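You operate a simulated robot arm through the tools that you are given. There is no shell and no other tool. Be economical: measure what you need, move in short steps, check, and stop when the job is done.

Carry out the task below with a simulated two-armed robot. There is one attempt and no reset: what you move stays moved.

## Task
Hold the detergent jug, unscrew its cap and refill it to the 500 ml line.
Fine: pour from the refill bottle through the funnel; the bottle goes back; the funnel stays in to drain.

The check looks at the end state, three seconds after you hand in, the way a careful person would. Anything else that was tipped, shoved, dropped, spilled or broken makes it a failure. A push-on lid holds only when it is set on centred and level and pressed home; a screw cap is set on level and turned clockwise until tight.

## Robot
Two 6-joint arms with two-finger parallel grippers on one trunk, on a base that drives. Base frame: it is fixed to the floor where the robot stands at the start and does not move with it; the origin is under the middle of the robot, x ahead of it, y to its left, z up. Units: mm, degrees, N and s.
The left shoulder is at the start at [60, 187, 1272], the right one opposite. With the tool pointing down near the work surface each hand reaches from about 100 to 300 mm from the robot's upright axis, wherever it stands, measured 20 degrees to its own side. Places, roughly: jug [500, 0, 1000]. Payload 1.57 kg a hand.
Tool frame (each hand has its own): the origin (TCP) lies between the finger pads and is the grasp point; the fingertips stand 30 mm ahead of it; z points along the fingers, y is the line along which they close. The gripper opens to 110 mm. The fingers are 24 mm wide and 12 mm thick; the gripper's body (48 by 112 mm) begins 78 mm behind the TCP.
Orientation is that of the tool frame in the base frame, as a unit quaternion [x, y, z, w]. With the fingers straight down and closing along the base's y, the tool's x points along the base's -x, its y along +y and its z along -z.

## Interface
- The arms move only by the tool move_arm. It takes "left_motion", "right_motion" or both (then of equal length, played together; a hand with none holds still); each is text: rows parted by semicolons, each of 7 numbers parted by spaces: the shift along the tool's x, y, z in mm, then the turn, a rotation vector about the tool's x, y, z in degrees, then the gripper command, from -1 (shut) to 1 (fully open), values between in proportion. In form: dx dy dz ax ay az grip; .... A call has 1 to 20 rows; each row shifts and turns the commanded pose from where the row before left it, along the tool's axes as they then stand. Each row takes 0.2 s and may step no farther than 50 mm and 8.6 degrees from the row before; otherwise, or with a gripper value out of range, the whole call is refused. Where a pose cannot be reached the arm comes as near as it can. A force on the tool above 90 N (or 10 N above the force at the start of the call, whichever is more), or a blocked arm, ends the call early, and 0.2 s more pass. Each finger travels about 153 mm/s and halts on what it meets, pressing with about 39 N; the grip force reading is that of the motor and also rises with nothing between the fingers. The clock runs only during rows and for 0.2 s after the last one: add rows that do not move to give the fingers time. It gives the time, the measured TCP pose, the force on the tool (base axes), the opening and the grip force at its end, in the units of the frame above (readings bear some noise).
- Cameras (640 x 400 px; columns grow to the right, rows downward): "scene" is now at [12.8, -1.5, 1807.5]; the picture's right is [-0.02, -1.00, 0.00], its down [-0.81, 0.02, -0.59] and it looks along [0.59, -0.01, -0.81] (base axes); focal length 254 px, centre (320, 200). "left" rides on the left gripper at [70, -16, -141] in its tool frame; the picture's right is [0.23, 0.97, 0.00], its down [-0.85, 0.20, -0.48] and it looks along [-0.47, 0.11, 0.88] (tool axes); focal length 222 px, centre (320, 200). "right" rides on the right gripper at [70, 16, -141] in its tool frame; the picture's right is [-0.23, 0.97, 0.00], its down [-0.86, -0.20, -0.48] and it looks along [-0.47, -0.11, 0.88] (tool axes); focal length 222 px, centre (320, 200). There is no depth. A picture from a camera that has moved, and an enlarged one, comes with that camera's place and axes in the base frame and with its lens.
- grab_frame(camera): a new picture of that camera. No time passes.
- move_column(by): slides the trunk up (or, below 0, down) by that many mm; the arms and the scene camera ride with it, the base frame stays. It gives what a move gives, with no picture.
- steer(legs): drives the robot by 1 to 6 legs, each [ahead, left, turn to the left] in mm, mm and degrees, along the robot's own axes; the way and the turn of a leg run together, so that a leg with both is an arc; at most 1500 mm and 180 degrees a leg. The arms and the cameras ride along, it lands a little off, and it stops where it bumps. It gives what a move gives.
- head_to(pan, tilt): turns the head with the scene camera to pan (to the left, within 86 degrees either way) and tilt (down, from -29 to 69), counted from straight ahead of the robot. It gives what a move gives.
- inspect(camera, box): a new picture of the part [left, top, right, bottom] of that camera's present view, enlarged. No time passes.
- hand_in(): hands the job in; it is judged then, once.

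Go step by step. Nothing tells you exact positions but the pictures and the camera data: compare them with the known pose of the tool, close in by small moves and look again before you grip or let go. The budget is 120 turns and 100 pictures, counting those below and the enlarged ones. Unless the task says otherwise, let go and move clear before handing in, and close with one line.

The tools are called after "Request:" as name(argument=value, ...) on one line, values as JSON. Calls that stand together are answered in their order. move_arm: Moves the arms, as the interface text tells. Its arguments: {"type":"object","properties":{"left_motion":{"type":"string"},"right_motion":{"type":"string"}},"required":[]} The other tools are called the same way: move_column (by) slides the trunk up or down; steer (legs) drives the base; head_to (pan, tilt) turns the head that bears the scene camera; grab_frame (camera) takes a picture; inspect (camera, box) takes an enlarged picture of a part of a camera's view; hand_in () hands the job in.

At the start:

```text
time: 0.0
left_tcp_pos: [410.2, 226.6, 1447.6]
left_ee_rot: [0.0, 1.0, 0.0, 0.0]
left_wrist_force: [0.5, -1.1, -0.1]
left_gripper_width: 110.2
left_gripper_force: 0.0
right_tcp_pos: [331.9, -84.6, 1514.9]
right_ee_rot: [0.0, 1.0, 0.0, 0.0]
right_wrist_force: [-0.1, 0.1, -0.2]
right_gripper_width: 110.0
right_gripper_force: 0.0
trunk travel left (down, up): [-900.0, 90.0]
robot x, y, heading: [-1.8, 1.2, 0.1]
head pan, tilt: [-1.4, 54.1]
```

scene: 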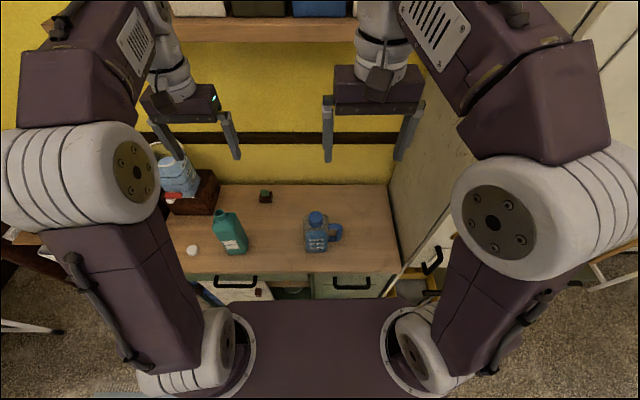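
right: 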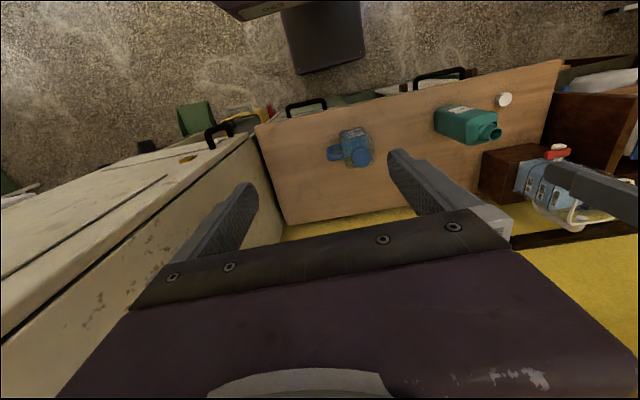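
left: 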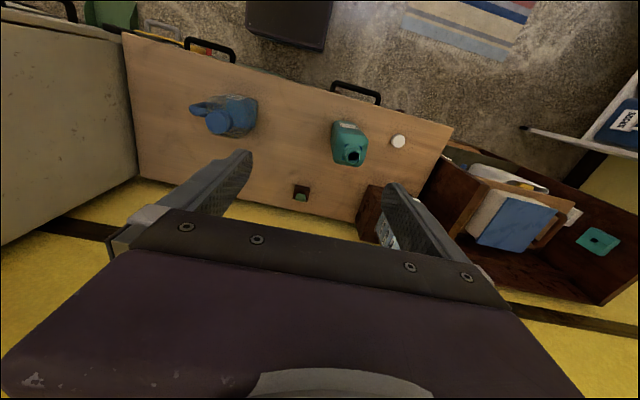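

I see a counter with a blue capped jug, an open teal bottle with a white cap beside it, a blue item on a box at left, and something teal on a shelf. I'll zoom in on these first.

Request:
inspect(camera="scene", box=[140, 130, 400, 300])

Request:
inspect(camera="left", box=[120, 60, 640, 300])

Request:
inspect(camera="right", box=[260, 60, 640, 260])

```text
2.35 times, centred on (270, 215) of scene
camera zoom: at [12.8, -1.5, 1807.5], right [-0.02, -1.0, 0.0], down [-0.81, 0.02, -0.59], along [0.59, -0.01, -0.81], focal length 597 px, centre (438, 165)
```

zoom: 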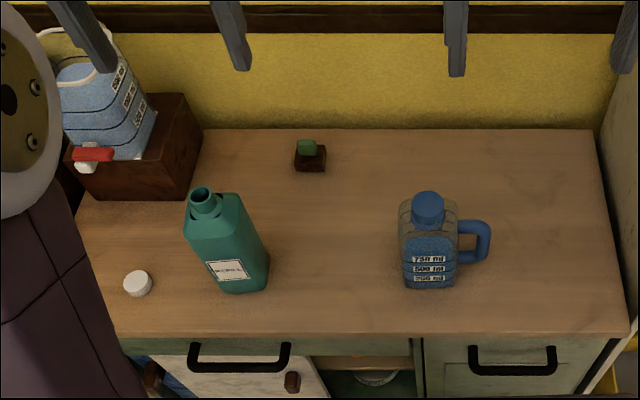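

```text
1.23 times, centred on (380, 180) of left
camera zoom: at [341.5, 209.1, 1588.9], right [-0.23, 0.97, 0.0], down [0.85, 0.2, 0.48], along [0.47, 0.11, -0.88], focal length 273 px, centre (246, 225)
```

zoom: 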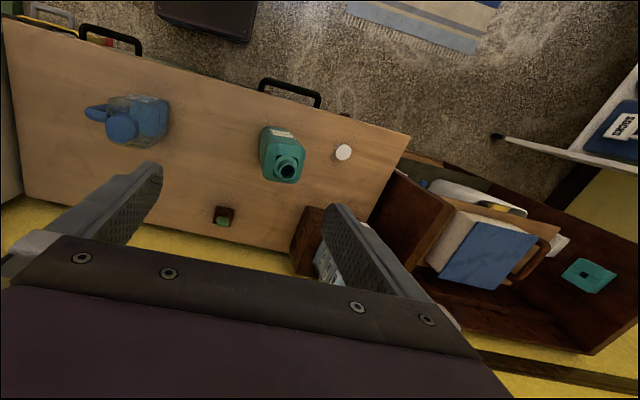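

```text
1.68 times, centred on (450, 160) of right
camera zoom: at [264.0, -68.1, 1654.6], right [0.23, 0.97, 0.0], down [0.86, -0.2, 0.48], along [0.47, -0.11, -0.88], focal length 374 px, centre (101, 267)
```

zoom: 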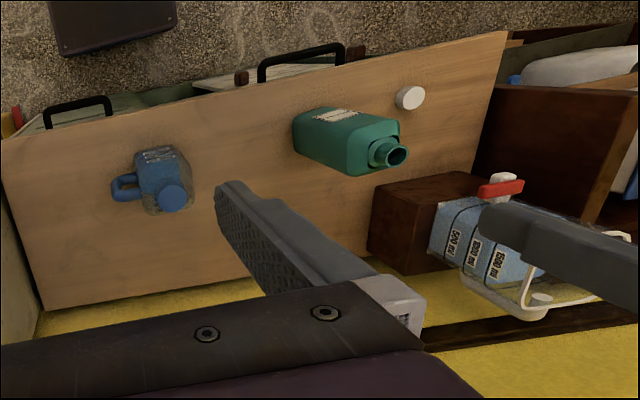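

The blue jug (marked 250/500/750) triangulates to about x=479, y=6 with its cap top near z≈1056, so the counter is near z≈900. No funnel is visible yet, so I look around.

Request:
head_to(pan=60, tilt=45)

Request:
grab_frame(camera="scene")

Request:
head_to(pan=-60, tilt=45)

Request:
grab_frame(camera="scene")

Request:
head_to(pan=0, tilt=10)

Request:
grab_frame(camera="scene")

```text
time: 1.3
left_tcp_pos: [410.3, 225.1, 1448.2]
left_ee_rot: [0.0, 1.0, 0.001, 0.0]
left_wrist_force: [0.4, 0.2, 0.2]
left_gripper_width: 110.1
left_gripper_force: 0.0
right_tcp_pos: [333.8, -85.4, 1513.6]
right_ee_rot: [0.0, 1.0, -0.001, 0.0]
right_wrist_force: [0.6, 0.3, 0.2]
right_gripper_width: 110.1
right_gripper_force: 0.0
trunk travel left (down, up): [-900.0, 90.0]
robot x, y, heading: [-1.2, -2.4, -0.1]
head pan, tilt: [60.0, 45.0]
```

```text
93 pictures are left
camera scene: at [-19.4, 70.7, 1819.9], right [0.87, -0.5, 0.0], down [-0.35, -0.61, -0.71], along [0.35, 0.61, -0.71], focal length 254 px, centre (320, 200)
```

scene: 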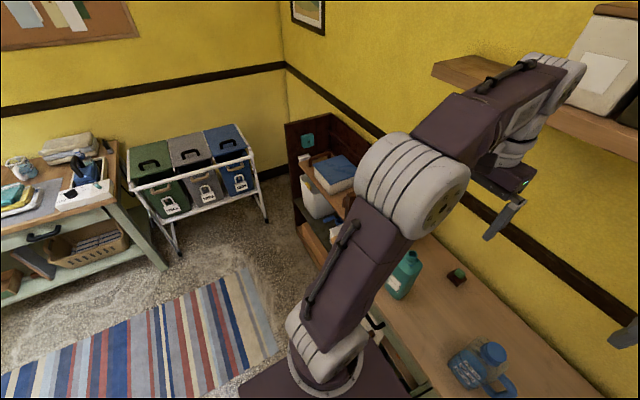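

```text
time: 3.3
left_tcp_pos: [410.5, 226.1, 1445.6]
left_ee_rot: [0.001, 1.0, 0.001, 0.0]
left_wrist_force: [-0.2, 0.6, -0.2]
left_gripper_width: 109.9
left_gripper_force: 0.0
right_tcp_pos: [332.2, -83.8, 1515.3]
right_ee_rot: [0.0, 1.0, 0.001, 0.0]
right_wrist_force: [0.3, -0.4, -0.3]
right_gripper_width: 110.2
right_gripper_force: 0.0
trunk travel left (down, up): [-900.0, 90.0]
robot x, y, heading: [-1.4, 0.1, 0.2]
head pan, tilt: [-60.0, 45.0]
```

```text
92 pictures are left
camera scene: at [-19.4, -70.1, 1819.9], right [-0.87, -0.5, 0.0], down [-0.35, 0.61, -0.71], along [0.35, -0.61, -0.71], focal length 254 px, centre (320, 200)
```

scene: 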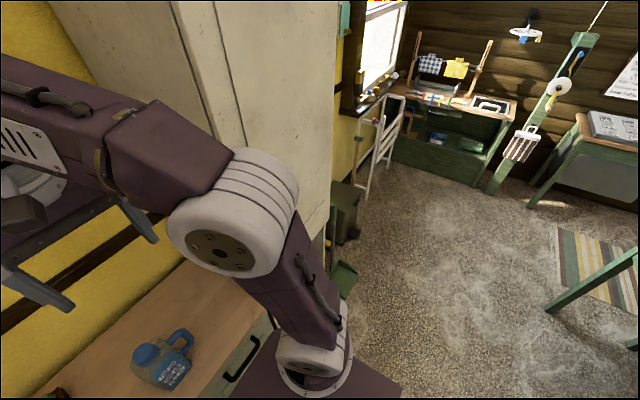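

```text
time: 4.6
left_tcp_pos: [410.5, 226.2, 1446.6]
left_ee_rot: [0.0, 1.0, 0.001, 0.0]
left_wrist_force: [0.1, -0.2, -0.3]
left_gripper_width: 110.0
left_gripper_force: 0.0
right_tcp_pos: [333.0, -84.5, 1514.7]
right_ee_rot: [0.0, 1.0, 0.0, 0.0]
right_wrist_force: [0.8, 0.9, -0.5]
right_gripper_width: 110.1
right_gripper_force: 0.1
trunk travel left (down, up): [-900.0, 90.0]
robot x, y, heading: [1.7, -3.7, 0.1]
head pan, tilt: [0.0, 10.0]
```

```text
91 pictures are left
camera scene: at [32.9, 0.2, 1874.8], right [0.0, -1.0, 0.0], down [-0.17, 0.0, -0.98], along [0.98, 0.0, -0.17], focal length 254 px, centre (320, 200)
```

scene: 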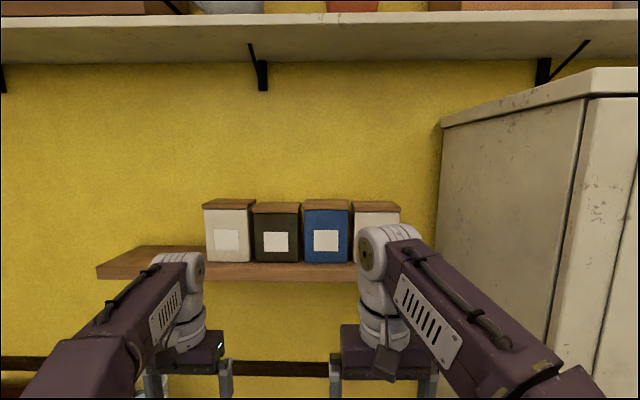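

No funnel yet in plain sight; several clutter spots need zooming. I'll zoom into the left bookcase and the space under the counter.

Request:
head_to(pan=60, tilt=45)

Request:
inspect(camera="scene", box=[270, 90, 430, 290])

Request:
inspect(camera="scene", box=[0, 110, 150, 230])

Request:
head_to(pan=0, tilt=60)

Request:
inspect(camera="scene", box=[160, 150, 440, 320])

```text
time: 5.9
left_tcp_pos: [411.2, 226.4, 1447.6]
left_ee_rot: [0.0, 1.0, 0.0, 0.0]
left_wrist_force: [0.0, -0.1, -1.0]
left_gripper_width: 110.1
left_gripper_force: 0.1
right_tcp_pos: [332.9, -85.5, 1514.4]
right_ee_rot: [0.001, 1.0, 0.0, 0.0]
right_wrist_force: [0.8, -0.3, 0.7]
right_gripper_width: 109.9
right_gripper_force: 0.1
trunk travel left (down, up): [-900.0, 90.0]
robot x, y, heading: [1.7, -0.7, 0.1]
head pan, tilt: [60.0, 45.0]
```

```text
2.00 times, centred on (350, 190) of scene
camera zoom: at [-19.3, 70.7, 1819.9], right [0.87, -0.5, 0.0], down [-0.35, -0.61, -0.71], along [0.35, 0.61, -0.71], focal length 507 px, centre (260, 220)
```

zoom: 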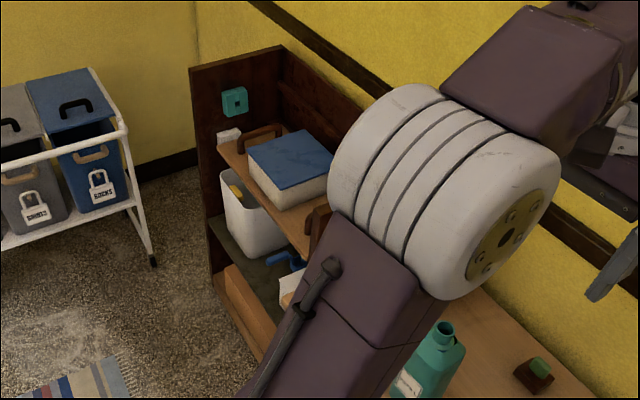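

```text
3.33 times, centred on (75, 170) of scene
camera zoom: at [-19.3, 70.7, 1819.9], right [0.87, -0.5, 0.0], down [-0.35, -0.61, -0.71], along [0.35, 0.61, -0.71], focal length 846 px, centre (1137, 300)
```

zoom: 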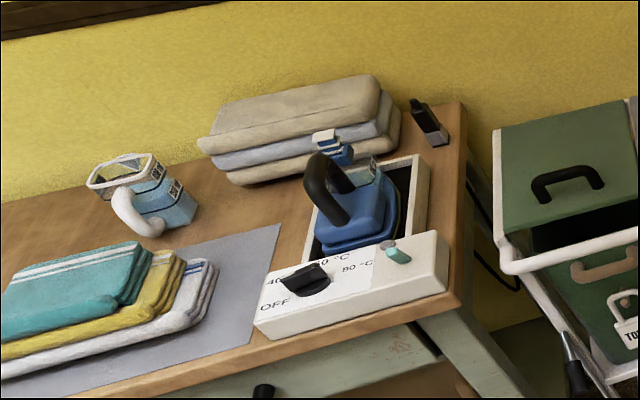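

```text
time: 7.2
left_tcp_pos: [410.3, 225.8, 1446.5]
left_ee_rot: [0.0, 1.0, 0.001, -0.001]
left_wrist_force: [0.3, 0.1, -0.1]
left_gripper_width: 110.1
left_gripper_force: 0.0
right_tcp_pos: [332.9, -85.4, 1514.1]
right_ee_rot: [0.0, 1.0, 0.001, 0.0]
right_wrist_force: [-0.9, 0.5, -0.1]
right_gripper_width: 109.8
right_gripper_force: 0.0
trunk travel left (down, up): [-900.0, 90.0]
robot x, y, heading: [-0.9, -2.1, 0.1]
head pan, tilt: [0.0, 60.0]
```

```text
2.29 times, centred on (300, 235) of scene
camera zoom: at [6.6, 0.4, 1800.4], right [0.0, -1.0, 0.0], down [-0.87, 0.0, -0.5], along [0.5, 0.0, -0.87], focal length 580 px, centre (366, 120)
```

zoom: 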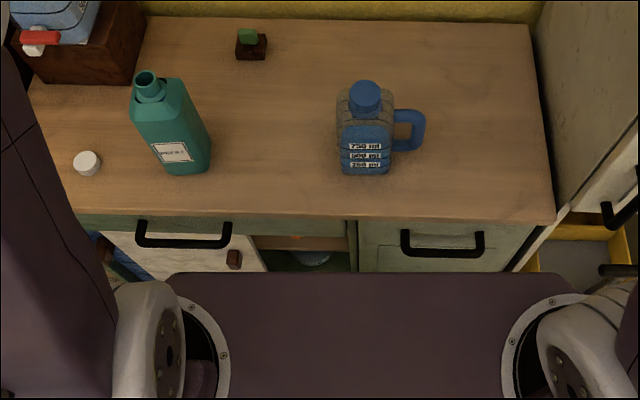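

The bookcase has a blue item on its lower shelf and the cabinet niche has something pale; I zoom both.

Request:
inspect(camera="scene", box=[190, 240, 330, 320])

Request:
head_to(pan=50, tilt=50)

Request:
grab_frame(camera="scene")

Request:
head_to(pan=30, tilt=55)

Request:
grab_frame(camera="scene")

```text
4.57 times, centred on (260, 280) of scene
camera zoom: at [6.6, 0.4, 1800.4], right [0.0, -1.0, 0.0], down [-0.87, 0.0, -0.5], along [0.5, 0.0, -0.87], focal length 1160 px, centre (594, -166)
```

zoom: 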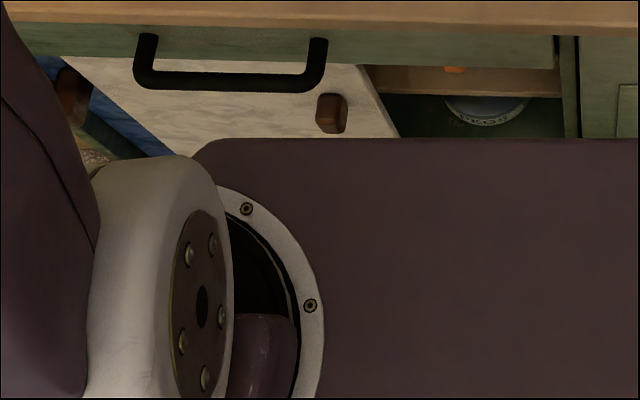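

```text
time: 8.4
left_tcp_pos: [410.4, 226.0, 1446.9]
left_ee_rot: [0.0, 1.0, 0.0, 0.0]
left_wrist_force: [0.0, 0.4, -0.5]
left_gripper_width: 110.1
left_gripper_force: 0.1
right_tcp_pos: [333.8, -84.0, 1514.4]
right_ee_rot: [0.0, 1.0, 0.0, -0.001]
right_wrist_force: [0.0, -0.1, -0.9]
right_gripper_width: 110.0
right_gripper_force: 0.1
trunk travel left (down, up): [-900.0, 90.0]
robot x, y, heading: [-1.2, -1.3, 0.1]
head pan, tilt: [50.0, 50.0]
```

```text
86 pictures are left
camera scene: at [-10.6, 59.2, 1813.0], right [0.77, -0.64, 0.0], down [-0.49, -0.59, -0.64], along [0.41, 0.49, -0.77], focal length 254 px, centre (320, 200)
```

scene: 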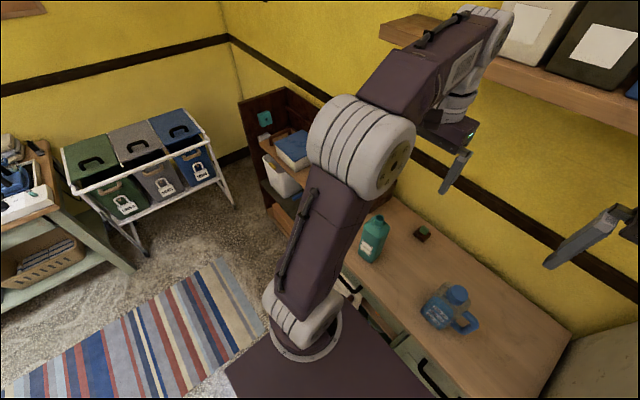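

```text
time: 9.2
left_tcp_pos: [411.2, 225.2, 1447.4]
left_ee_rot: [0.0, 1.0, 0.001, 0.0]
left_wrist_force: [-0.7, -0.1, 0.3]
left_gripper_width: 109.7
left_gripper_force: 0.2
right_tcp_pos: [332.3, -85.3, 1515.3]
right_ee_rot: [0.0, 1.0, 0.0, 0.0]
right_wrist_force: [0.2, 0.0, -0.6]
right_gripper_width: 110.0
right_gripper_force: 0.2
trunk travel left (down, up): [-900.0, 90.0]
robot x, y, heading: [-2.4, 0.1, -0.0]
head pan, tilt: [30.0, 55.0]
```

```text
85 pictures are left
camera scene: at [2.3, 36.4, 1806.5], right [0.5, -0.87, 0.0], down [-0.71, -0.41, -0.57], along [0.5, 0.29, -0.82], focal length 254 px, centre (320, 200)
```

scene: 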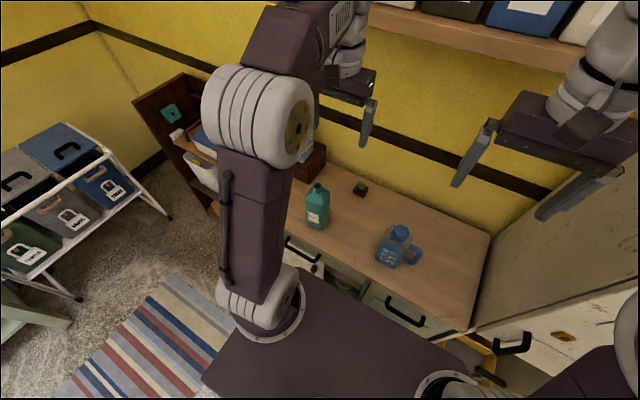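

The funnel may be in the cabinet niche or a drawer. I back the robot off to see the cabinet front.

Request:
steer(legs=[[-500, 0, 0]])

Request:
head_to(pan=0, tilt=45)

Request:
grab_frame(camera="scene")

Request:
head_to(pan=40, tilt=40)

Request:
grab_frame(camera="scene")

```text
time: 12.2
left_tcp_pos: [-85.4, 225.8, 1447.2]
left_ee_rot: [0.0, 1.0, 0.0, -0.001]
left_wrist_force: [-0.3, -0.5, -0.1]
left_gripper_width: 110.1
left_gripper_force: 0.0
right_tcp_pos: [-162.5, -85.2, 1513.7]
right_ee_rot: [0.0, 1.0, 0.0, -0.001]
right_wrist_force: [0.3, -0.4, 0.1]
right_gripper_width: 109.9
right_gripper_force: 0.0
trunk travel left (down, up): [-900.0, 90.0]
robot x, y, heading: [-494.3, -0.9, -0.3]
head pan, tilt: [30.0, 55.0]
```

```text
time: 13.1
left_tcp_pos: [-87.8, 224.0, 1448.1]
left_ee_rot: [0.0, 1.0, 0.001, 0.001]
left_wrist_force: [-0.1, 1.2, 0.3]
left_gripper_width: 109.9
left_gripper_force: 0.1
right_tcp_pos: [-166.5, -84.4, 1514.5]
right_ee_rot: [0.0, 1.0, 0.001, 0.0]
right_wrist_force: [0.8, -0.1, -0.1]
right_gripper_width: 110.0
right_gripper_force: 0.1
trunk travel left (down, up): [-900.0, 90.0]
robot x, y, heading: [-493.7, -2.1, -0.1]
head pan, tilt: [0.0, 45.0]
```

```text
84 pictures are left
camera scene: at [-478.0, 0.5, 1819.9], right [0.0, -1.0, 0.0], down [-0.71, 0.0, -0.71], along [0.71, 0.0, -0.71], focal length 254 px, centre (320, 200)
```

scene: 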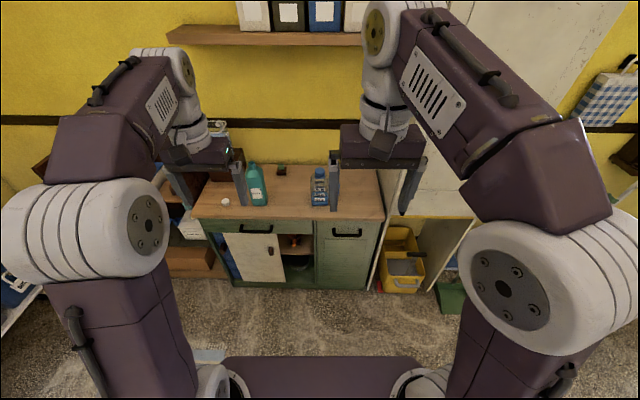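

```text
time: 14.2
left_tcp_pos: [-87.4, 224.5, 1446.6]
left_ee_rot: [0.0, 1.0, 0.0, 0.0]
left_wrist_force: [-0.6, -0.8, 0.2]
left_gripper_width: 110.2
left_gripper_force: 0.1
right_tcp_pos: [-165.0, -83.9, 1514.1]
right_ee_rot: [0.0, 1.0, -0.001, -0.001]
right_wrist_force: [-1.1, -0.1, -0.4]
right_gripper_width: 109.8
right_gripper_force: 0.1
trunk travel left (down, up): [-900.0, 90.0]
robot x, y, heading: [-497.6, -0.7, 0.1]
head pan, tilt: [40.0, 40.0]
```

```text
83 pictures are left
camera scene: at [-492.8, 54.9, 1827.1], right [0.64, -0.77, 0.0], down [-0.49, -0.41, -0.77], along [0.59, 0.49, -0.64], focal length 254 px, centre (320, 200)
```

scene: 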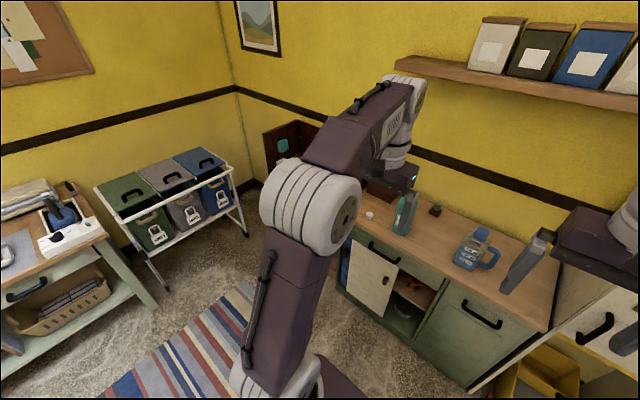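

Request:
inspect(camera="scene", box=[330, 180, 550, 380])

Request:
head_to(pan=0, tilt=45)

Request:
inspect(camera="scene", box=[200, 210, 440, 320])

```text
2.00 times, centred on (440, 280) of scene
camera zoom: at [-492.8, 54.9, 1827.1], right [0.64, -0.77, 0.0], down [-0.49, -0.41, -0.77], along [0.59, 0.49, -0.64], focal length 507 px, centre (80, 40)
```

zoom: 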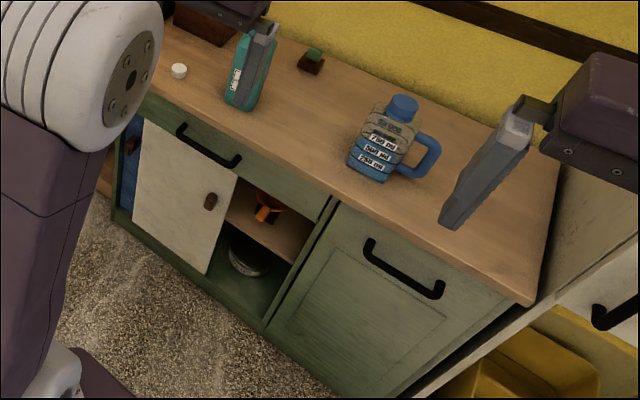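

```text
time: 15.2
left_tcp_pos: [-86.7, 225.4, 1447.2]
left_ee_rot: [0.0, 1.0, 0.001, 0.0]
left_wrist_force: [1.2, 0.5, 0.4]
left_gripper_width: 110.2
left_gripper_force: 0.1
right_tcp_pos: [-165.0, -85.0, 1514.5]
right_ee_rot: [0.0, 1.0, 0.0, 0.0]
right_wrist_force: [-0.6, 0.3, -0.4]
right_gripper_width: 110.1
right_gripper_force: 0.0
trunk travel left (down, up): [-900.0, 90.0]
robot x, y, heading: [-499.2, -0.2, 0.3]
head pan, tilt: [0.0, 45.0]
```

```text
2.67 times, centred on (320, 265) of scene
camera zoom: at [-476.9, 0.6, 1819.9], right [0.0, -1.0, 0.0], down [-0.71, 0.0, -0.71], along [0.71, 0.0, -0.71], focal length 676 px, centre (320, 27)
```

zoom: 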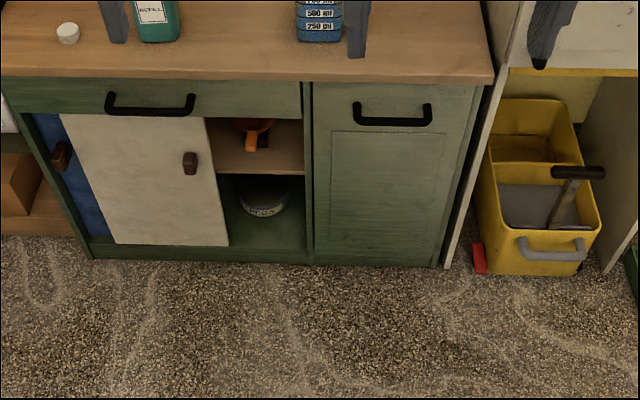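

An orange item with a handle tab — likely the funnel — sits on the upper shelf of the open sliding-door compartment. I lower the trunk to look in.

Request:
move_column(by=-700)

Request:
head_to(pan=0, tilt=25)

Request:
grab_frame(camera="scene")

```text
refused: -700 is not a number from -400 to 400
```

```text
time: 16.1
left_tcp_pos: [-87.7, 225.9, 1447.1]
left_ee_rot: [0.0, 1.0, 0.0, -0.001]
left_wrist_force: [-0.1, -0.3, 0.4]
left_gripper_width: 109.9
left_gripper_force: 0.1
right_tcp_pos: [-165.5, -85.4, 1513.5]
right_ee_rot: [0.001, 1.0, 0.0, 0.0]
right_wrist_force: [0.1, 0.0, -0.1]
right_gripper_width: 109.7
right_gripper_force: 0.1
trunk travel left (down, up): [-900.0, 90.0]
robot x, y, heading: [-498.3, 1.7, 0.1]
head pan, tilt: [0.0, 25.0]
```

```text
80 pictures are left
camera scene: at [-466.0, 0.5, 1850.4], right [0.0, -1.0, 0.0], down [-0.42, 0.0, -0.91], along [0.91, 0.0, -0.42], focal length 254 px, centre (320, 200)
```

scene: 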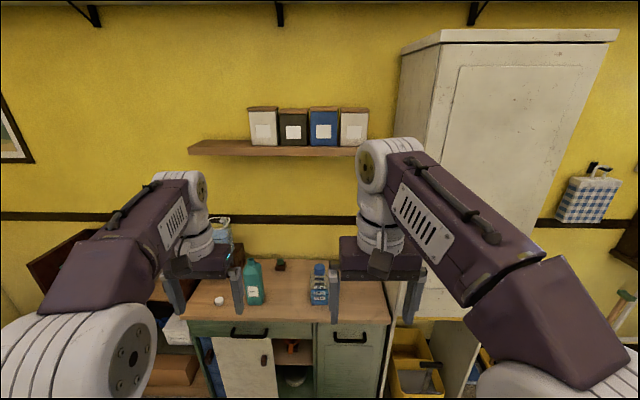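

Request:
move_column(by=-400)

Request:
move_column(by=-300)

Request:
inspect(camera="scene", box=[180, 100, 420, 250])

```text
time: 19.9
left_tcp_pos: [-86.9, 224.9, 1046.5]
left_ee_rot: [0.0, 1.0, 0.0, 0.0]
left_wrist_force: [0.2, 0.2, -0.3]
left_gripper_width: 109.9
left_gripper_force: 0.1
right_tcp_pos: [-165.9, -85.3, 1113.2]
right_ee_rot: [0.0, 1.0, 0.0, 0.0]
right_wrist_force: [0.0, 0.7, 0.0]
right_gripper_width: 110.1
right_gripper_force: 0.0
trunk travel left (down, up): [-500.0, 490.0]
robot x, y, heading: [-499.2, -1.5, -0.1]
head pan, tilt: [0.0, 25.0]
```

```text
time: 22.9
left_tcp_pos: [-87.1, 225.0, 745.9]
left_ee_rot: [0.0, 1.0, 0.002, 0.0]
left_wrist_force: [-0.1, 0.3, -0.9]
left_gripper_width: 110.2
left_gripper_force: 0.0
right_tcp_pos: [-165.6, -84.2, 815.0]
right_ee_rot: [-0.001, 1.0, 0.0, 0.0]
right_wrist_force: [-0.7, -0.7, 0.1]
right_gripper_width: 110.0
right_gripper_force: 0.0
trunk travel left (down, up): [-200.0, 790.0]
robot x, y, heading: [-498.1, 0.2, 0.0]
head pan, tilt: [0.0, 25.0]
```

```text
2.67 times, centred on (300, 175) of scene
camera zoom: at [-466.1, 0.4, 1150.5], right [0.0, -1.0, 0.0], down [-0.42, 0.0, -0.91], along [0.91, 0.0, -0.42], focal length 676 px, centre (373, 267)
```

zoom: 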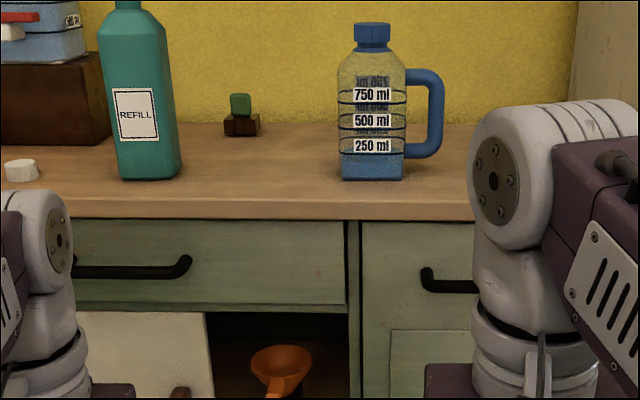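

The funnel is confirmed: orange, on the cubby shelf under the drawer. The jug's liquid now stands near the 250 mark. I lower further to see inside.

Request:
move_column(by=-190)

Request:
inspect(camera="scene", box=[220, 120, 380, 250])

```text
time: 25.0
left_tcp_pos: [-86.9, 225.2, 555.9]
left_ee_rot: [0.0, 1.0, 0.001, 0.0]
left_wrist_force: [-0.1, -0.5, -0.8]
left_gripper_width: 110.1
left_gripper_force: 0.1
right_tcp_pos: [-164.5, -84.5, 624.8]
right_ee_rot: [0.001, 1.0, 0.001, 0.0]
right_wrist_force: [-0.5, -0.2, 1.1]
right_gripper_width: 110.1
right_gripper_force: 0.1
trunk travel left (down, up): [-10.0, 980.0]
robot x, y, heading: [-497.2, -0.1, -0.1]
head pan, tilt: [0.0, 25.0]
```

```text
3.08 times, centred on (300, 185) of scene
camera zoom: at [-466.1, 0.4, 960.5], right [0.0, -1.0, 0.0], down [-0.42, 0.0, -0.91], along [0.91, 0.0, -0.42], focal length 780 px, centre (382, 246)
```

zoom: 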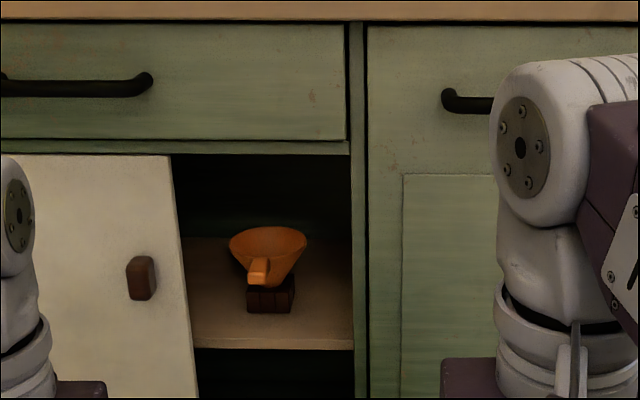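

The orange funnel stands in a wooden block on the cubby shelf (about x=455, y=150, rim z≈545), tab handle toward me. The cap comes first; before raising the trunk I take a level close view of the jug and bottle.

Request:
head_to(pan=0, tilt=0)

Request:
inspect(camera="scene", box=[230, 130, 380, 230])

```text
time: 25.9
left_tcp_pos: [-87.3, 226.0, 556.5]
left_ee_rot: [0.0, 1.0, 0.0, 0.0]
left_wrist_force: [-0.2, 0.9, 0.1]
left_gripper_width: 109.8
left_gripper_force: 0.1
right_tcp_pos: [-165.3, -85.3, 624.9]
right_ee_rot: [0.0, 1.0, 0.0, 0.0]
right_wrist_force: [0.1, -0.2, 0.5]
right_gripper_width: 110.1
right_gripper_force: 0.1
trunk travel left (down, up): [-10.0, 980.0]
robot x, y, heading: [-498.0, 2.5, 0.2]
head pan, tilt: [0.0, 0.0]
```

```text
4.00 times, centred on (305, 180) of scene
camera zoom: at [-468.2, 0.4, 1000.8], right [0.0, -1.0, 0.0], down [0.0, 0.0, -1.0], along [1.0, 0.0, 0.0], focal length 1015 px, centre (380, 280)
```

zoom: 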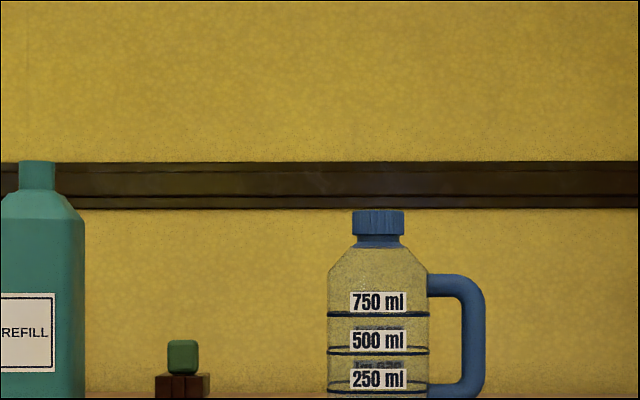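

Level view gives: cap top z≈1065, cap 48 mm wide at y≈2, body ≈95 mm wide, handle loop opening y −47…−78, z 909–985. Plan: right hand grips the body from the front tilted down, one finger through the handle loop, while the left unscrews. I raise the trunk first.

Request:
move_column(by=400)

Request:
move_column(by=390)

Request:
move_arm(right_motion="0 0 0 0 -7.86 0 1;0 0 0 0 -7.86 0 1;0 0 0 0 -7.86 0 1;0 0 0 0 -7.86 0 1;0 0 0 0 -7.86 0 1;0 0 0 0 -7.86 0 1;0 0 0 0 -7.86 0 1")

Request:
head_to(pan=0, tilt=50)

Request:
grab_frame(camera="scene")

```text
time: 29.7
left_tcp_pos: [-86.8, 225.5, 956.7]
left_ee_rot: [0.0, 1.0, 0.001, 0.0]
left_wrist_force: [0.3, -0.5, -0.9]
left_gripper_width: 110.1
left_gripper_force: 0.2
right_tcp_pos: [-164.9, -84.7, 1022.8]
right_ee_rot: [0.0, 1.0, 0.0, 0.0]
right_wrist_force: [-0.6, -0.1, -0.5]
right_gripper_width: 109.8
right_gripper_force: 0.1
trunk travel left (down, up): [-410.0, 580.0]
robot x, y, heading: [-500.5, 3.4, -0.0]
head pan, tilt: [0.0, 0.0]
```

```text
time: 33.5
left_tcp_pos: [-86.6, 225.2, 1347.4]
left_ee_rot: [-0.001, 1.0, 0.001, 0.0]
left_wrist_force: [-1.1, 0.3, 0.1]
left_gripper_width: 110.1
left_gripper_force: 0.1
right_tcp_pos: [-165.5, -86.0, 1415.2]
right_ee_rot: [0.0, 1.0, 0.0, 0.0]
right_wrist_force: [-0.1, -0.6, 0.1]
right_gripper_width: 110.1
right_gripper_force: 0.1
trunk travel left (down, up): [-800.0, 190.0]
robot x, y, heading: [-498.2, -2.2, -0.1]
head pan, tilt: [0.0, 0.0]
```

```text
time: 35.0
left_tcp_pos: [-88.6, 225.6, 1347.6]
left_ee_rot: [0.0, 1.0, 0.0, 0.001]
left_wrist_force: [0.0, 1.2, 0.6]
left_gripper_width: 110.1
left_gripper_force: 0.1
right_tcp_pos: [-113.2, -35.1, 1427.4]
right_ee_rot: [0.0, 0.887, -0.001, 0.463]
right_wrist_force: [0.3, -0.1, 0.5]
right_gripper_width: 110.1
right_gripper_force: 0.0
right hand out of reach, approached as far as the arm can: row 4, 5, 6, 7
trunk travel left (down, up): [-800.0, 190.0]
robot x, y, heading: [-499.1, 2.1, -0.0]
head pan, tilt: [0.0, 0.0]
```

```text
time: 36.2
left_tcp_pos: [-86.9, 225.5, 1346.5]
left_ee_rot: [0.0, 1.0, 0.001, 0.0]
left_wrist_force: [-0.2, 0.9, 0.3]
left_gripper_width: 110.2
left_gripper_force: 0.0
right_tcp_pos: [-112.8, -34.4, 1428.0]
right_ee_rot: [0.0, 0.888, -0.001, 0.46]
right_wrist_force: [-0.5, 0.4, -1.3]
right_gripper_width: 109.9
right_gripper_force: 0.2
trunk travel left (down, up): [-800.0, 190.0]
robot x, y, heading: [-502.7, -1.4, -0.1]
head pan, tilt: [0.0, 50.0]
```

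```text
76 pictures are left
camera scene: at [-481.2, 0.4, 1713.0], right [0.0, -1.0, 0.0], down [-0.77, 0.0, -0.64], along [0.64, 0.0, -0.77], focal length 254 px, centre (320, 200)
```

scene: 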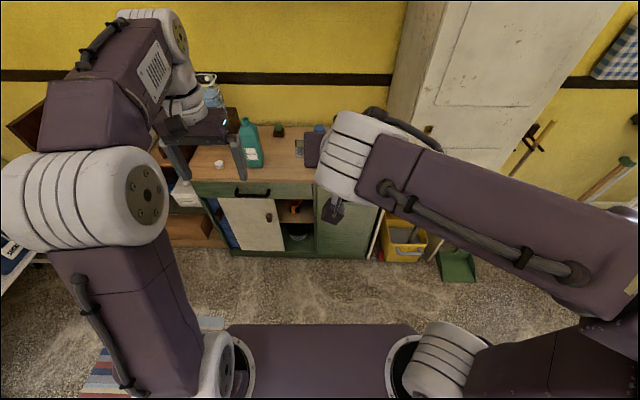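

Orientation is right (35° below horizontal). Now I bring the right hand down to jug height while still clear of the counter.

Request:
move_arm(right_motion="24 2.3 21 0 0 0 1;24 2.3 21 0 0 0 1;24 2.3 21 0 0 0 1;24 2.3 21 0 0 0 1;24 2.3 21 0 0 0 1;24 2.3 21 0 0 0 1;24 2.3 21 0 0 0 1;24 2.3 21 0 0 0 1;24 2.3 21 0 0 0 1;24 2.3 21 0 0 0 1;24 2.3 21 0 0 0 1;24 2.3 21 0 0 0 1;24 2.3 21 0 0 0 1;24 2.3 21 0 0 0 1;24 2.3 21 0 0 0 1")

Request:
grab_frame(camera="scene")

```text
time: 39.4
left_tcp_pos: [-85.7, 226.4, 1346.8]
left_ee_rot: [0.0, 1.0, 0.001, 0.0]
left_wrist_force: [0.1, -0.9, 0.2]
left_gripper_width: 110.2
left_gripper_force: 0.1
right_tcp_pos: [-21.5, 53.5, 1004.0]
right_ee_rot: [0.0, 0.888, -0.004, 0.46]
right_wrist_force: [0.5, -0.1, 0.3]
right_gripper_width: 110.1
right_gripper_force: 0.0
right hand out of reach, approached as far as the arm can: row 10, 11, 12, 13, 14, 15
trunk travel left (down, up): [-800.0, 190.0]
robot x, y, heading: [-497.3, 0.4, -0.0]
head pan, tilt: [0.0, 50.0]
```

```text
75 pictures are left
camera scene: at [-480.1, 1.2, 1713.0], right [0.0, -1.0, 0.0], down [-0.77, 0.0, -0.64], along [0.64, 0.0, -0.77], focal length 254 px, centre (320, 200)
```

scene: 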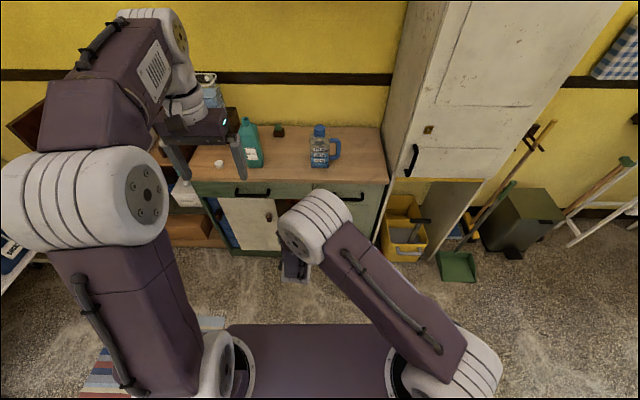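

Request:
move_arm(right_motion="3.75 -12.7 18.2 0 0 0 1;3.75 -12.7 18.2 0 0 0 1;3.75 -12.7 18.2 0 0 0 1;3.75 -12.7 18.2 0 0 0 1;0 0 0 0 0 0 1")

```text
time: 40.6
left_tcp_pos: [-87.3, 226.3, 1345.8]
left_ee_rot: [0.0, 1.0, 0.001, 0.0]
left_wrist_force: [-0.2, 0.8, 0.0]
left_gripper_width: 110.1
left_gripper_force: 0.1
right_tcp_pos: [42.9, 18.3, 959.2]
right_ee_rot: [0.0, 0.888, -0.004, 0.461]
right_wrist_force: [-0.1, 0.1, 0.7]
right_gripper_width: 110.1
right_gripper_force: 0.1
right hand out of reach, approached as far as the arm can: row 1, 2, 3
trunk travel left (down, up): [-800.0, 190.0]
robot x, y, heading: [-499.6, 0.2, -0.1]
head pan, tilt: [0.0, 50.0]
```

The right hand now reaches a good ready spot (≈545 mm ahead of the robot axis). I test the left hand's reach to the matching cap position, tool down, still off the counter.

Request:
move_arm(left_motion="-16.7 -22.4 18 0 0 0 1;-16.7 -22.4 18 0 0 0 1;-16.7 -22.4 18 0 0 0 1;-16.7 -22.4 18 0 0 0 1;-16.7 -22.4 18 0 0 0 1;-16.7 -22.4 18 0 0 0 1;-16.7 -22.4 18 0 0 0 1;-16.7 -22.4 18 0 0 0 1;-16.7 -22.4 18 0 0 0 1;-16.7 -22.4 18 0 0 0 1")

Request:
grab_frame(camera="scene")

```text
time: 42.8
left_tcp_pos: [54.0, 20.9, 1174.1]
left_ee_rot: [0.0, 1.0, 0.001, 0.0]
left_wrist_force: [-0.4, -0.1, 0.0]
left_gripper_width: 109.7
left_gripper_force: 0.1
left hand out of reach, approached as far as the arm can: row 9, 10
right_tcp_pos: [42.0, 18.7, 959.4]
right_ee_rot: [0.0, 0.888, -0.004, 0.461]
right_wrist_force: [-0.2, -0.6, -0.3]
right_gripper_width: 110.1
right_gripper_force: 0.0
trunk travel left (down, up): [-800.0, 190.0]
robot x, y, heading: [-499.2, 0.5, -0.1]
head pan, tilt: [0.0, 50.0]
```

```text
74 pictures are left
camera scene: at [-482.3, 0.6, 1713.0], right [0.0, -1.0, 0.0], down [-0.77, 0.0, -0.64], along [0.64, 0.0, -0.77], focal length 254 px, centre (320, 200)
```

scene: 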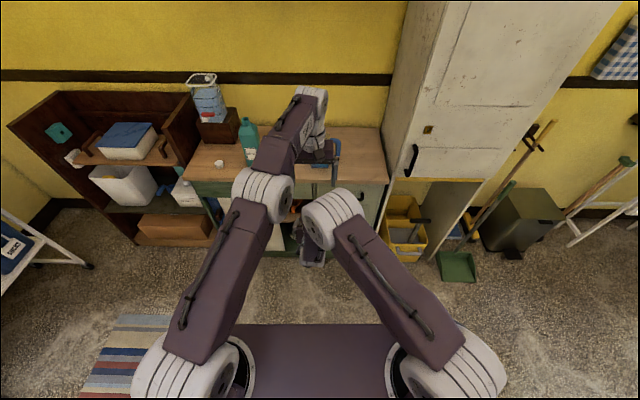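

The left outer reach is just about 555 mm ahead, so I'll stand with the jug about 550 ahead and 60 to the left of the axis, which suits both arms. Drive most of the way now and look.

Request:
steer(legs=[[320, -60, 0]])

Request:
grab_frame(camera="right")

Request:
grab_frame(camera="left")

```text
time: 45.0
left_tcp_pos: [373.6, -38.7, 1174.9]
left_ee_rot: [0.0, 1.0, 0.001, 0.001]
left_wrist_force: [0.1, 0.2, 0.3]
left_gripper_width: 109.9
left_gripper_force: 0.1
right_tcp_pos: [363.4, -41.0, 959.9]
right_ee_rot: [-0.001, 0.888, -0.003, 0.461]
right_wrist_force: [-1.0, 0.4, 0.8]
right_gripper_width: 109.8
right_gripper_force: 0.1
trunk travel left (down, up): [-800.0, 190.0]
robot x, y, heading: [-176.5, -63.7, -0.3]
head pan, tilt: [0.0, 50.0]
```

```text
73 pictures are left
camera right: at [208.8, -24.2, 982.4], right [0.13, 0.97, 0.18], down [0.1, -0.19, 0.98], along [0.99, -0.11, -0.12], focal length 222 px, centre (320, 200)
```

right: 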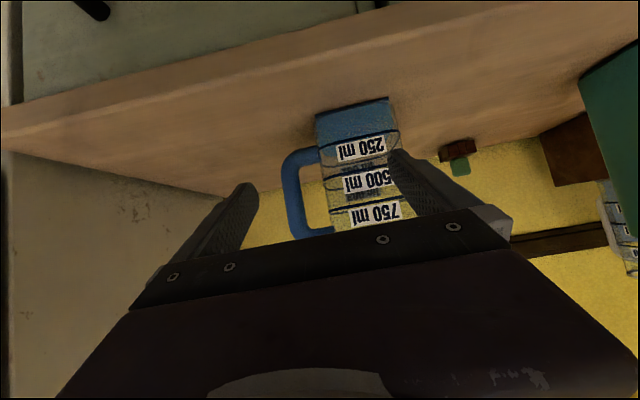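

```text
72 pictures are left
camera left: at [304.8, -55.2, 1316.5], right [-0.23, 0.97, 0.0], down [0.85, 0.2, 0.48], along [0.47, 0.11, -0.88], focal length 222 px, centre (320, 200)
```

left: 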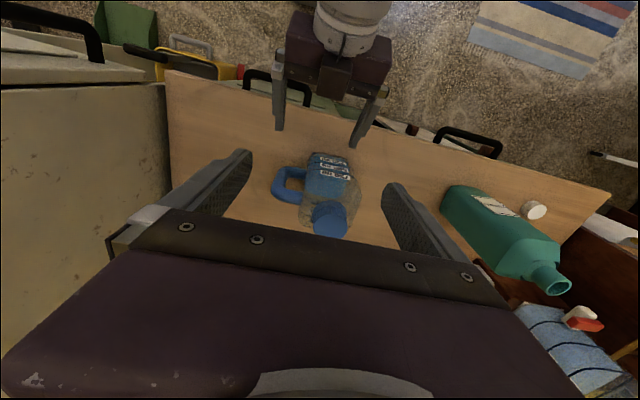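

Views put the jug centre near (474, −2). I retract the right hand a bit while centring it, then drive the last ~95 mm.

Request:
move_arm(right_motion="9.6 8.2 -10.3 0 0 0 1;9.6 8.2 -10.3 0 0 0 1;9.6 8.2 -10.3 0 0 0 1;9.6 8.2 -10.3 0 0 0 1;9.6 8.2 -10.3 0 0 0 1")

Request:
steer(legs=[[92, 0, 0]])

```text
time: 46.2
left_tcp_pos: [376.4, -34.8, 1174.6]
left_ee_rot: [-0.004, 1.0, 0.001, 0.0]
left_wrist_force: [0.4, 0.1, -0.3]
left_gripper_width: 110.3
left_gripper_force: 0.0
right_tcp_pos: [306.7, 6.0, 953.3]
right_ee_rot: [0.003, 0.888, -0.008, 0.46]
right_wrist_force: [-0.1, -1.2, 0.9]
right_gripper_width: 109.9
right_gripper_force: 0.0
right hand out of reach, approached as far as the arm can: row 2, 3, 4
trunk travel left (down, up): [-800.0, 190.0]
robot x, y, heading: [-180.2, -62.1, 0.1]
head pan, tilt: [0.0, 50.0]
```

```text
time: 47.3
left_tcp_pos: [466.1, -35.6, 1176.0]
left_ee_rot: [-0.003, 1.0, 0.0, 0.001]
left_wrist_force: [-1.3, 0.3, 0.8]
left_gripper_width: 110.1
left_gripper_force: 0.1
right_tcp_pos: [396.6, 5.9, 952.6]
right_ee_rot: [0.004, 0.888, -0.009, 0.46]
right_wrist_force: [0.5, 0.1, -0.5]
right_gripper_width: 110.2
right_gripper_force: 0.2
trunk travel left (down, up): [-800.0, 190.0]
robot x, y, heading: [-85.0, -58.9, -0.0]
head pan, tilt: [0.0, 50.0]
```

Request:
move_arm(right_motion="0 -5 0 0 0 0 1")

Request:
grab_frame(camera="right")

Request:
grab_frame(camera="left")

```text
time: 47.7
left_tcp_pos: [465.0, -36.0, 1174.0]
left_ee_rot: [-0.003, 1.0, 0.001, 0.002]
left_wrist_force: [-0.3, 0.1, 0.1]
left_gripper_width: 109.9
left_gripper_force: 0.0
right_tcp_pos: [396.8, 2.8, 953.5]
right_ee_rot: [0.003, 0.888, -0.011, 0.46]
right_wrist_force: [-0.5, -1.2, -0.7]
right_gripper_width: 109.9
right_gripper_force: 0.1
trunk travel left (down, up): [-800.0, 190.0]
robot x, y, heading: [-82.7, -59.3, 0.0]
head pan, tilt: [0.0, 50.0]
```

```text
71 pictures are left
camera right: at [242.4, 21.5, 976.5], right [0.15, 0.97, 0.17], down [0.1, -0.18, 0.98], along [0.98, -0.13, -0.12], focal length 222 px, centre (320, 200)
```

right: 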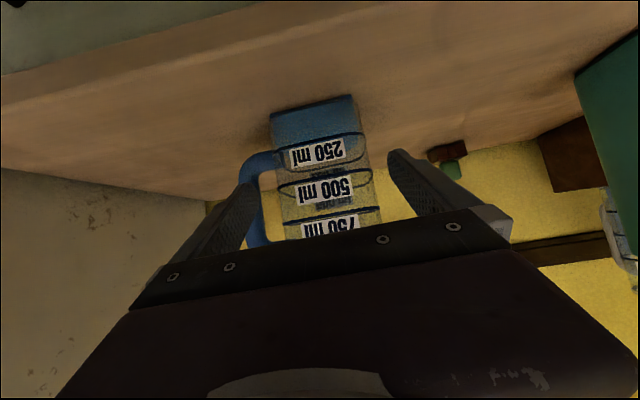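

```text
70 pictures are left
camera left: at [396.7, -53.1, 1317.1], right [-0.23, 0.97, 0.0], down [0.85, 0.2, 0.48], along [0.47, 0.11, -0.88], focal length 222 px, centre (320, 200)
```

left: 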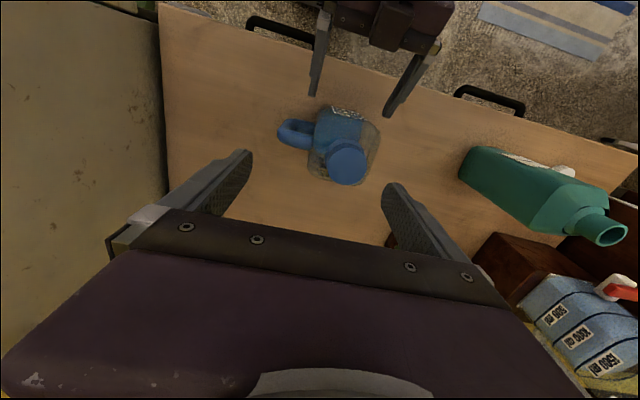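

Alignment: body spans y −51…50, centre ≈ −1. I advance the right hand partway around the jug and look.

Request:
move_arm(right_motion="-6.8 -0.7 11.1 0 0 0 1;-6.8 -0.7 11.1 0 0 0 1;-6.8 -0.7 11.1 0 0 0 1")

Request:
inspect(camera="right", box=[160, 60, 480, 260])

Request:
inspect(camera="left", box=[240, 40, 480, 220])

```text
time: 48.5
left_tcp_pos: [468.9, -35.4, 1173.9]
left_ee_rot: [-0.003, 1.0, 0.001, 0.0]
left_wrist_force: [0.9, -0.7, -0.1]
left_gripper_width: 110.0
left_gripper_force: 0.0
right_tcp_pos: [437.2, -2.2, 949.3]
right_ee_rot: [0.002, 0.888, -0.008, 0.459]
right_wrist_force: [0.5, 0.2, 0.2]
right_gripper_width: 110.1
right_gripper_force: 0.1
trunk travel left (down, up): [-800.0, 190.0]
robot x, y, heading: [-86.0, -60.2, 0.0]
head pan, tilt: [0.0, 50.0]
```

```text
2.00 times, centred on (320, 160) of right
camera zoom: at [282.6, 17.4, 972.4], right [0.14, 0.97, 0.17], down [0.1, -0.19, 0.98], along [0.98, -0.12, -0.13], focal length 444 px, centre (320, 280)
```

zoom: 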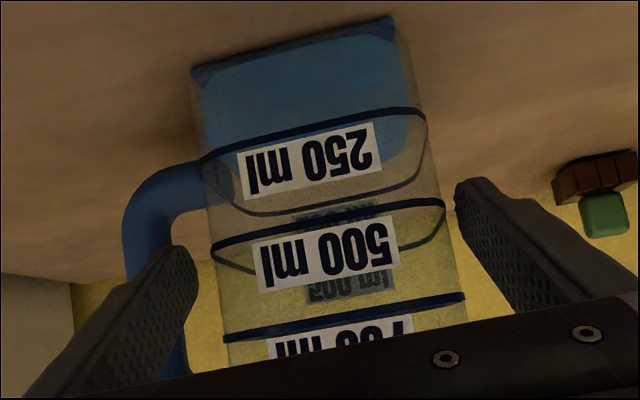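

```text
2.22 times, centred on (360, 130) of left
camera zoom: at [399.4, -52.6, 1316.1], right [-0.23, 0.97, 0.0], down [0.85, 0.21, 0.48], along [0.47, 0.11, -0.88], focal length 494 px, centre (231, 356)
```

zoom: 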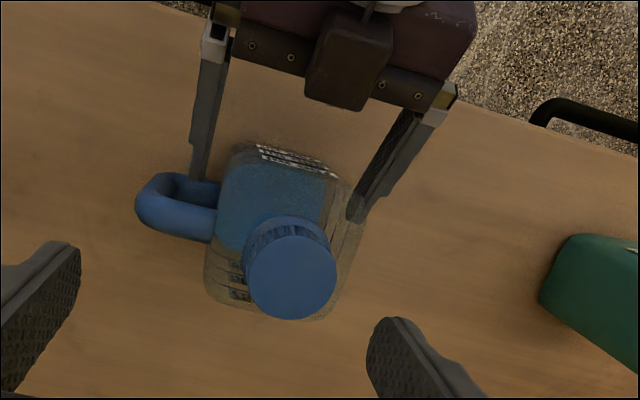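

Both fingers straddle the body with the right-hand finger heading through the handle loop. I advance the rest and close.

Request:
move_arm(right_motion="-7 0.5 10.8 0 0 0 1;-7 0.5 10.8 0 0 0 1;-5 0 7.5 0 0 0 1")

Request:
inspect(camera="left", box=[240, 40, 480, 220])

```text
time: 49.3
left_tcp_pos: [468.9, -35.8, 1173.3]
left_ee_rot: [-0.003, 1.0, 0.001, 0.001]
left_wrist_force: [-0.3, 0.1, -0.4]
left_gripper_width: 110.0
left_gripper_force: 0.1
right_tcp_pos: [472.4, -0.4, 948.3]
right_ee_rot: [0.003, 0.888, -0.008, 0.46]
right_wrist_force: [0.1, -0.5, -0.1]
right_gripper_width: 110.0
right_gripper_force: 0.0
trunk travel left (down, up): [-800.0, 190.0]
robot x, y, heading: [-85.9, -61.1, -0.1]
head pan, tilt: [0.0, 50.0]
```

```text
2.22 times, centred on (360, 130) of left
camera zoom: at [399.4, -52.5, 1316.1], right [-0.23, 0.97, 0.0], down [0.85, 0.21, 0.48], along [0.47, 0.11, -0.88], focal length 494 px, centre (231, 356)
```

zoom: 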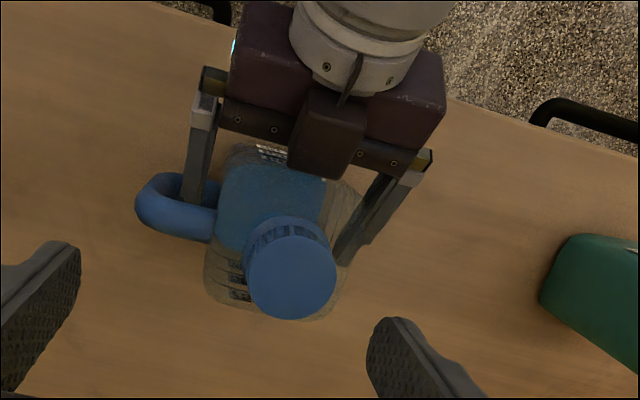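

The finger is through the loop. Closing the right gripper on the body.

Request:
move_arm(right_motion="0 0 0 0 0 0 0.8;0 0 0 0 0 0 0.6;0 0 0 0 0 0 0.3;0 0 0 0 0 0 -1;0 0 0 0 0 0 -1")

Request:
grab_frame(camera="left")

```text
time: 50.5
left_tcp_pos: [467.6, -36.0, 1174.3]
left_ee_rot: [-0.003, 1.0, 0.001, 0.0]
left_wrist_force: [-0.2, -0.1, -0.9]
left_gripper_width: 110.4
left_gripper_force: 0.1
right_tcp_pos: [471.3, -1.6, 948.2]
right_ee_rot: [0.003, 0.888, -0.008, 0.46]
right_wrist_force: [0.3, 0.1, 0.4]
right_gripper_width: 93.4
right_gripper_force: 39.3
trunk travel left (down, up): [-800.0, 190.0]
robot x, y, heading: [-83.1, -60.1, -0.1]
head pan, tilt: [0.0, 50.0]
```

```text
66 pictures are left
camera left: at [399.0, -52.4, 1316.3], right [-0.23, 0.97, 0.0], down [0.85, 0.21, 0.48], along [0.47, 0.11, -0.88], focal length 222 px, centre (320, 200)
```

left: 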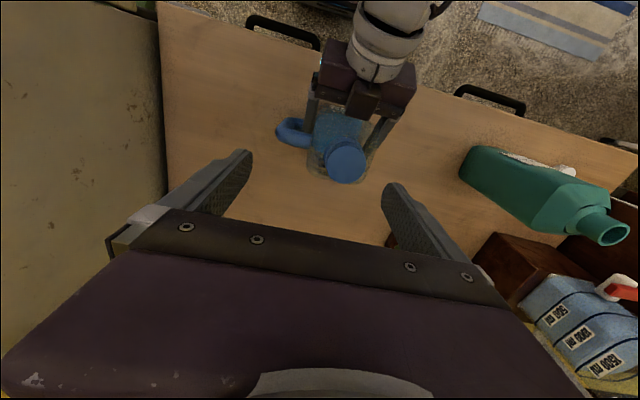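

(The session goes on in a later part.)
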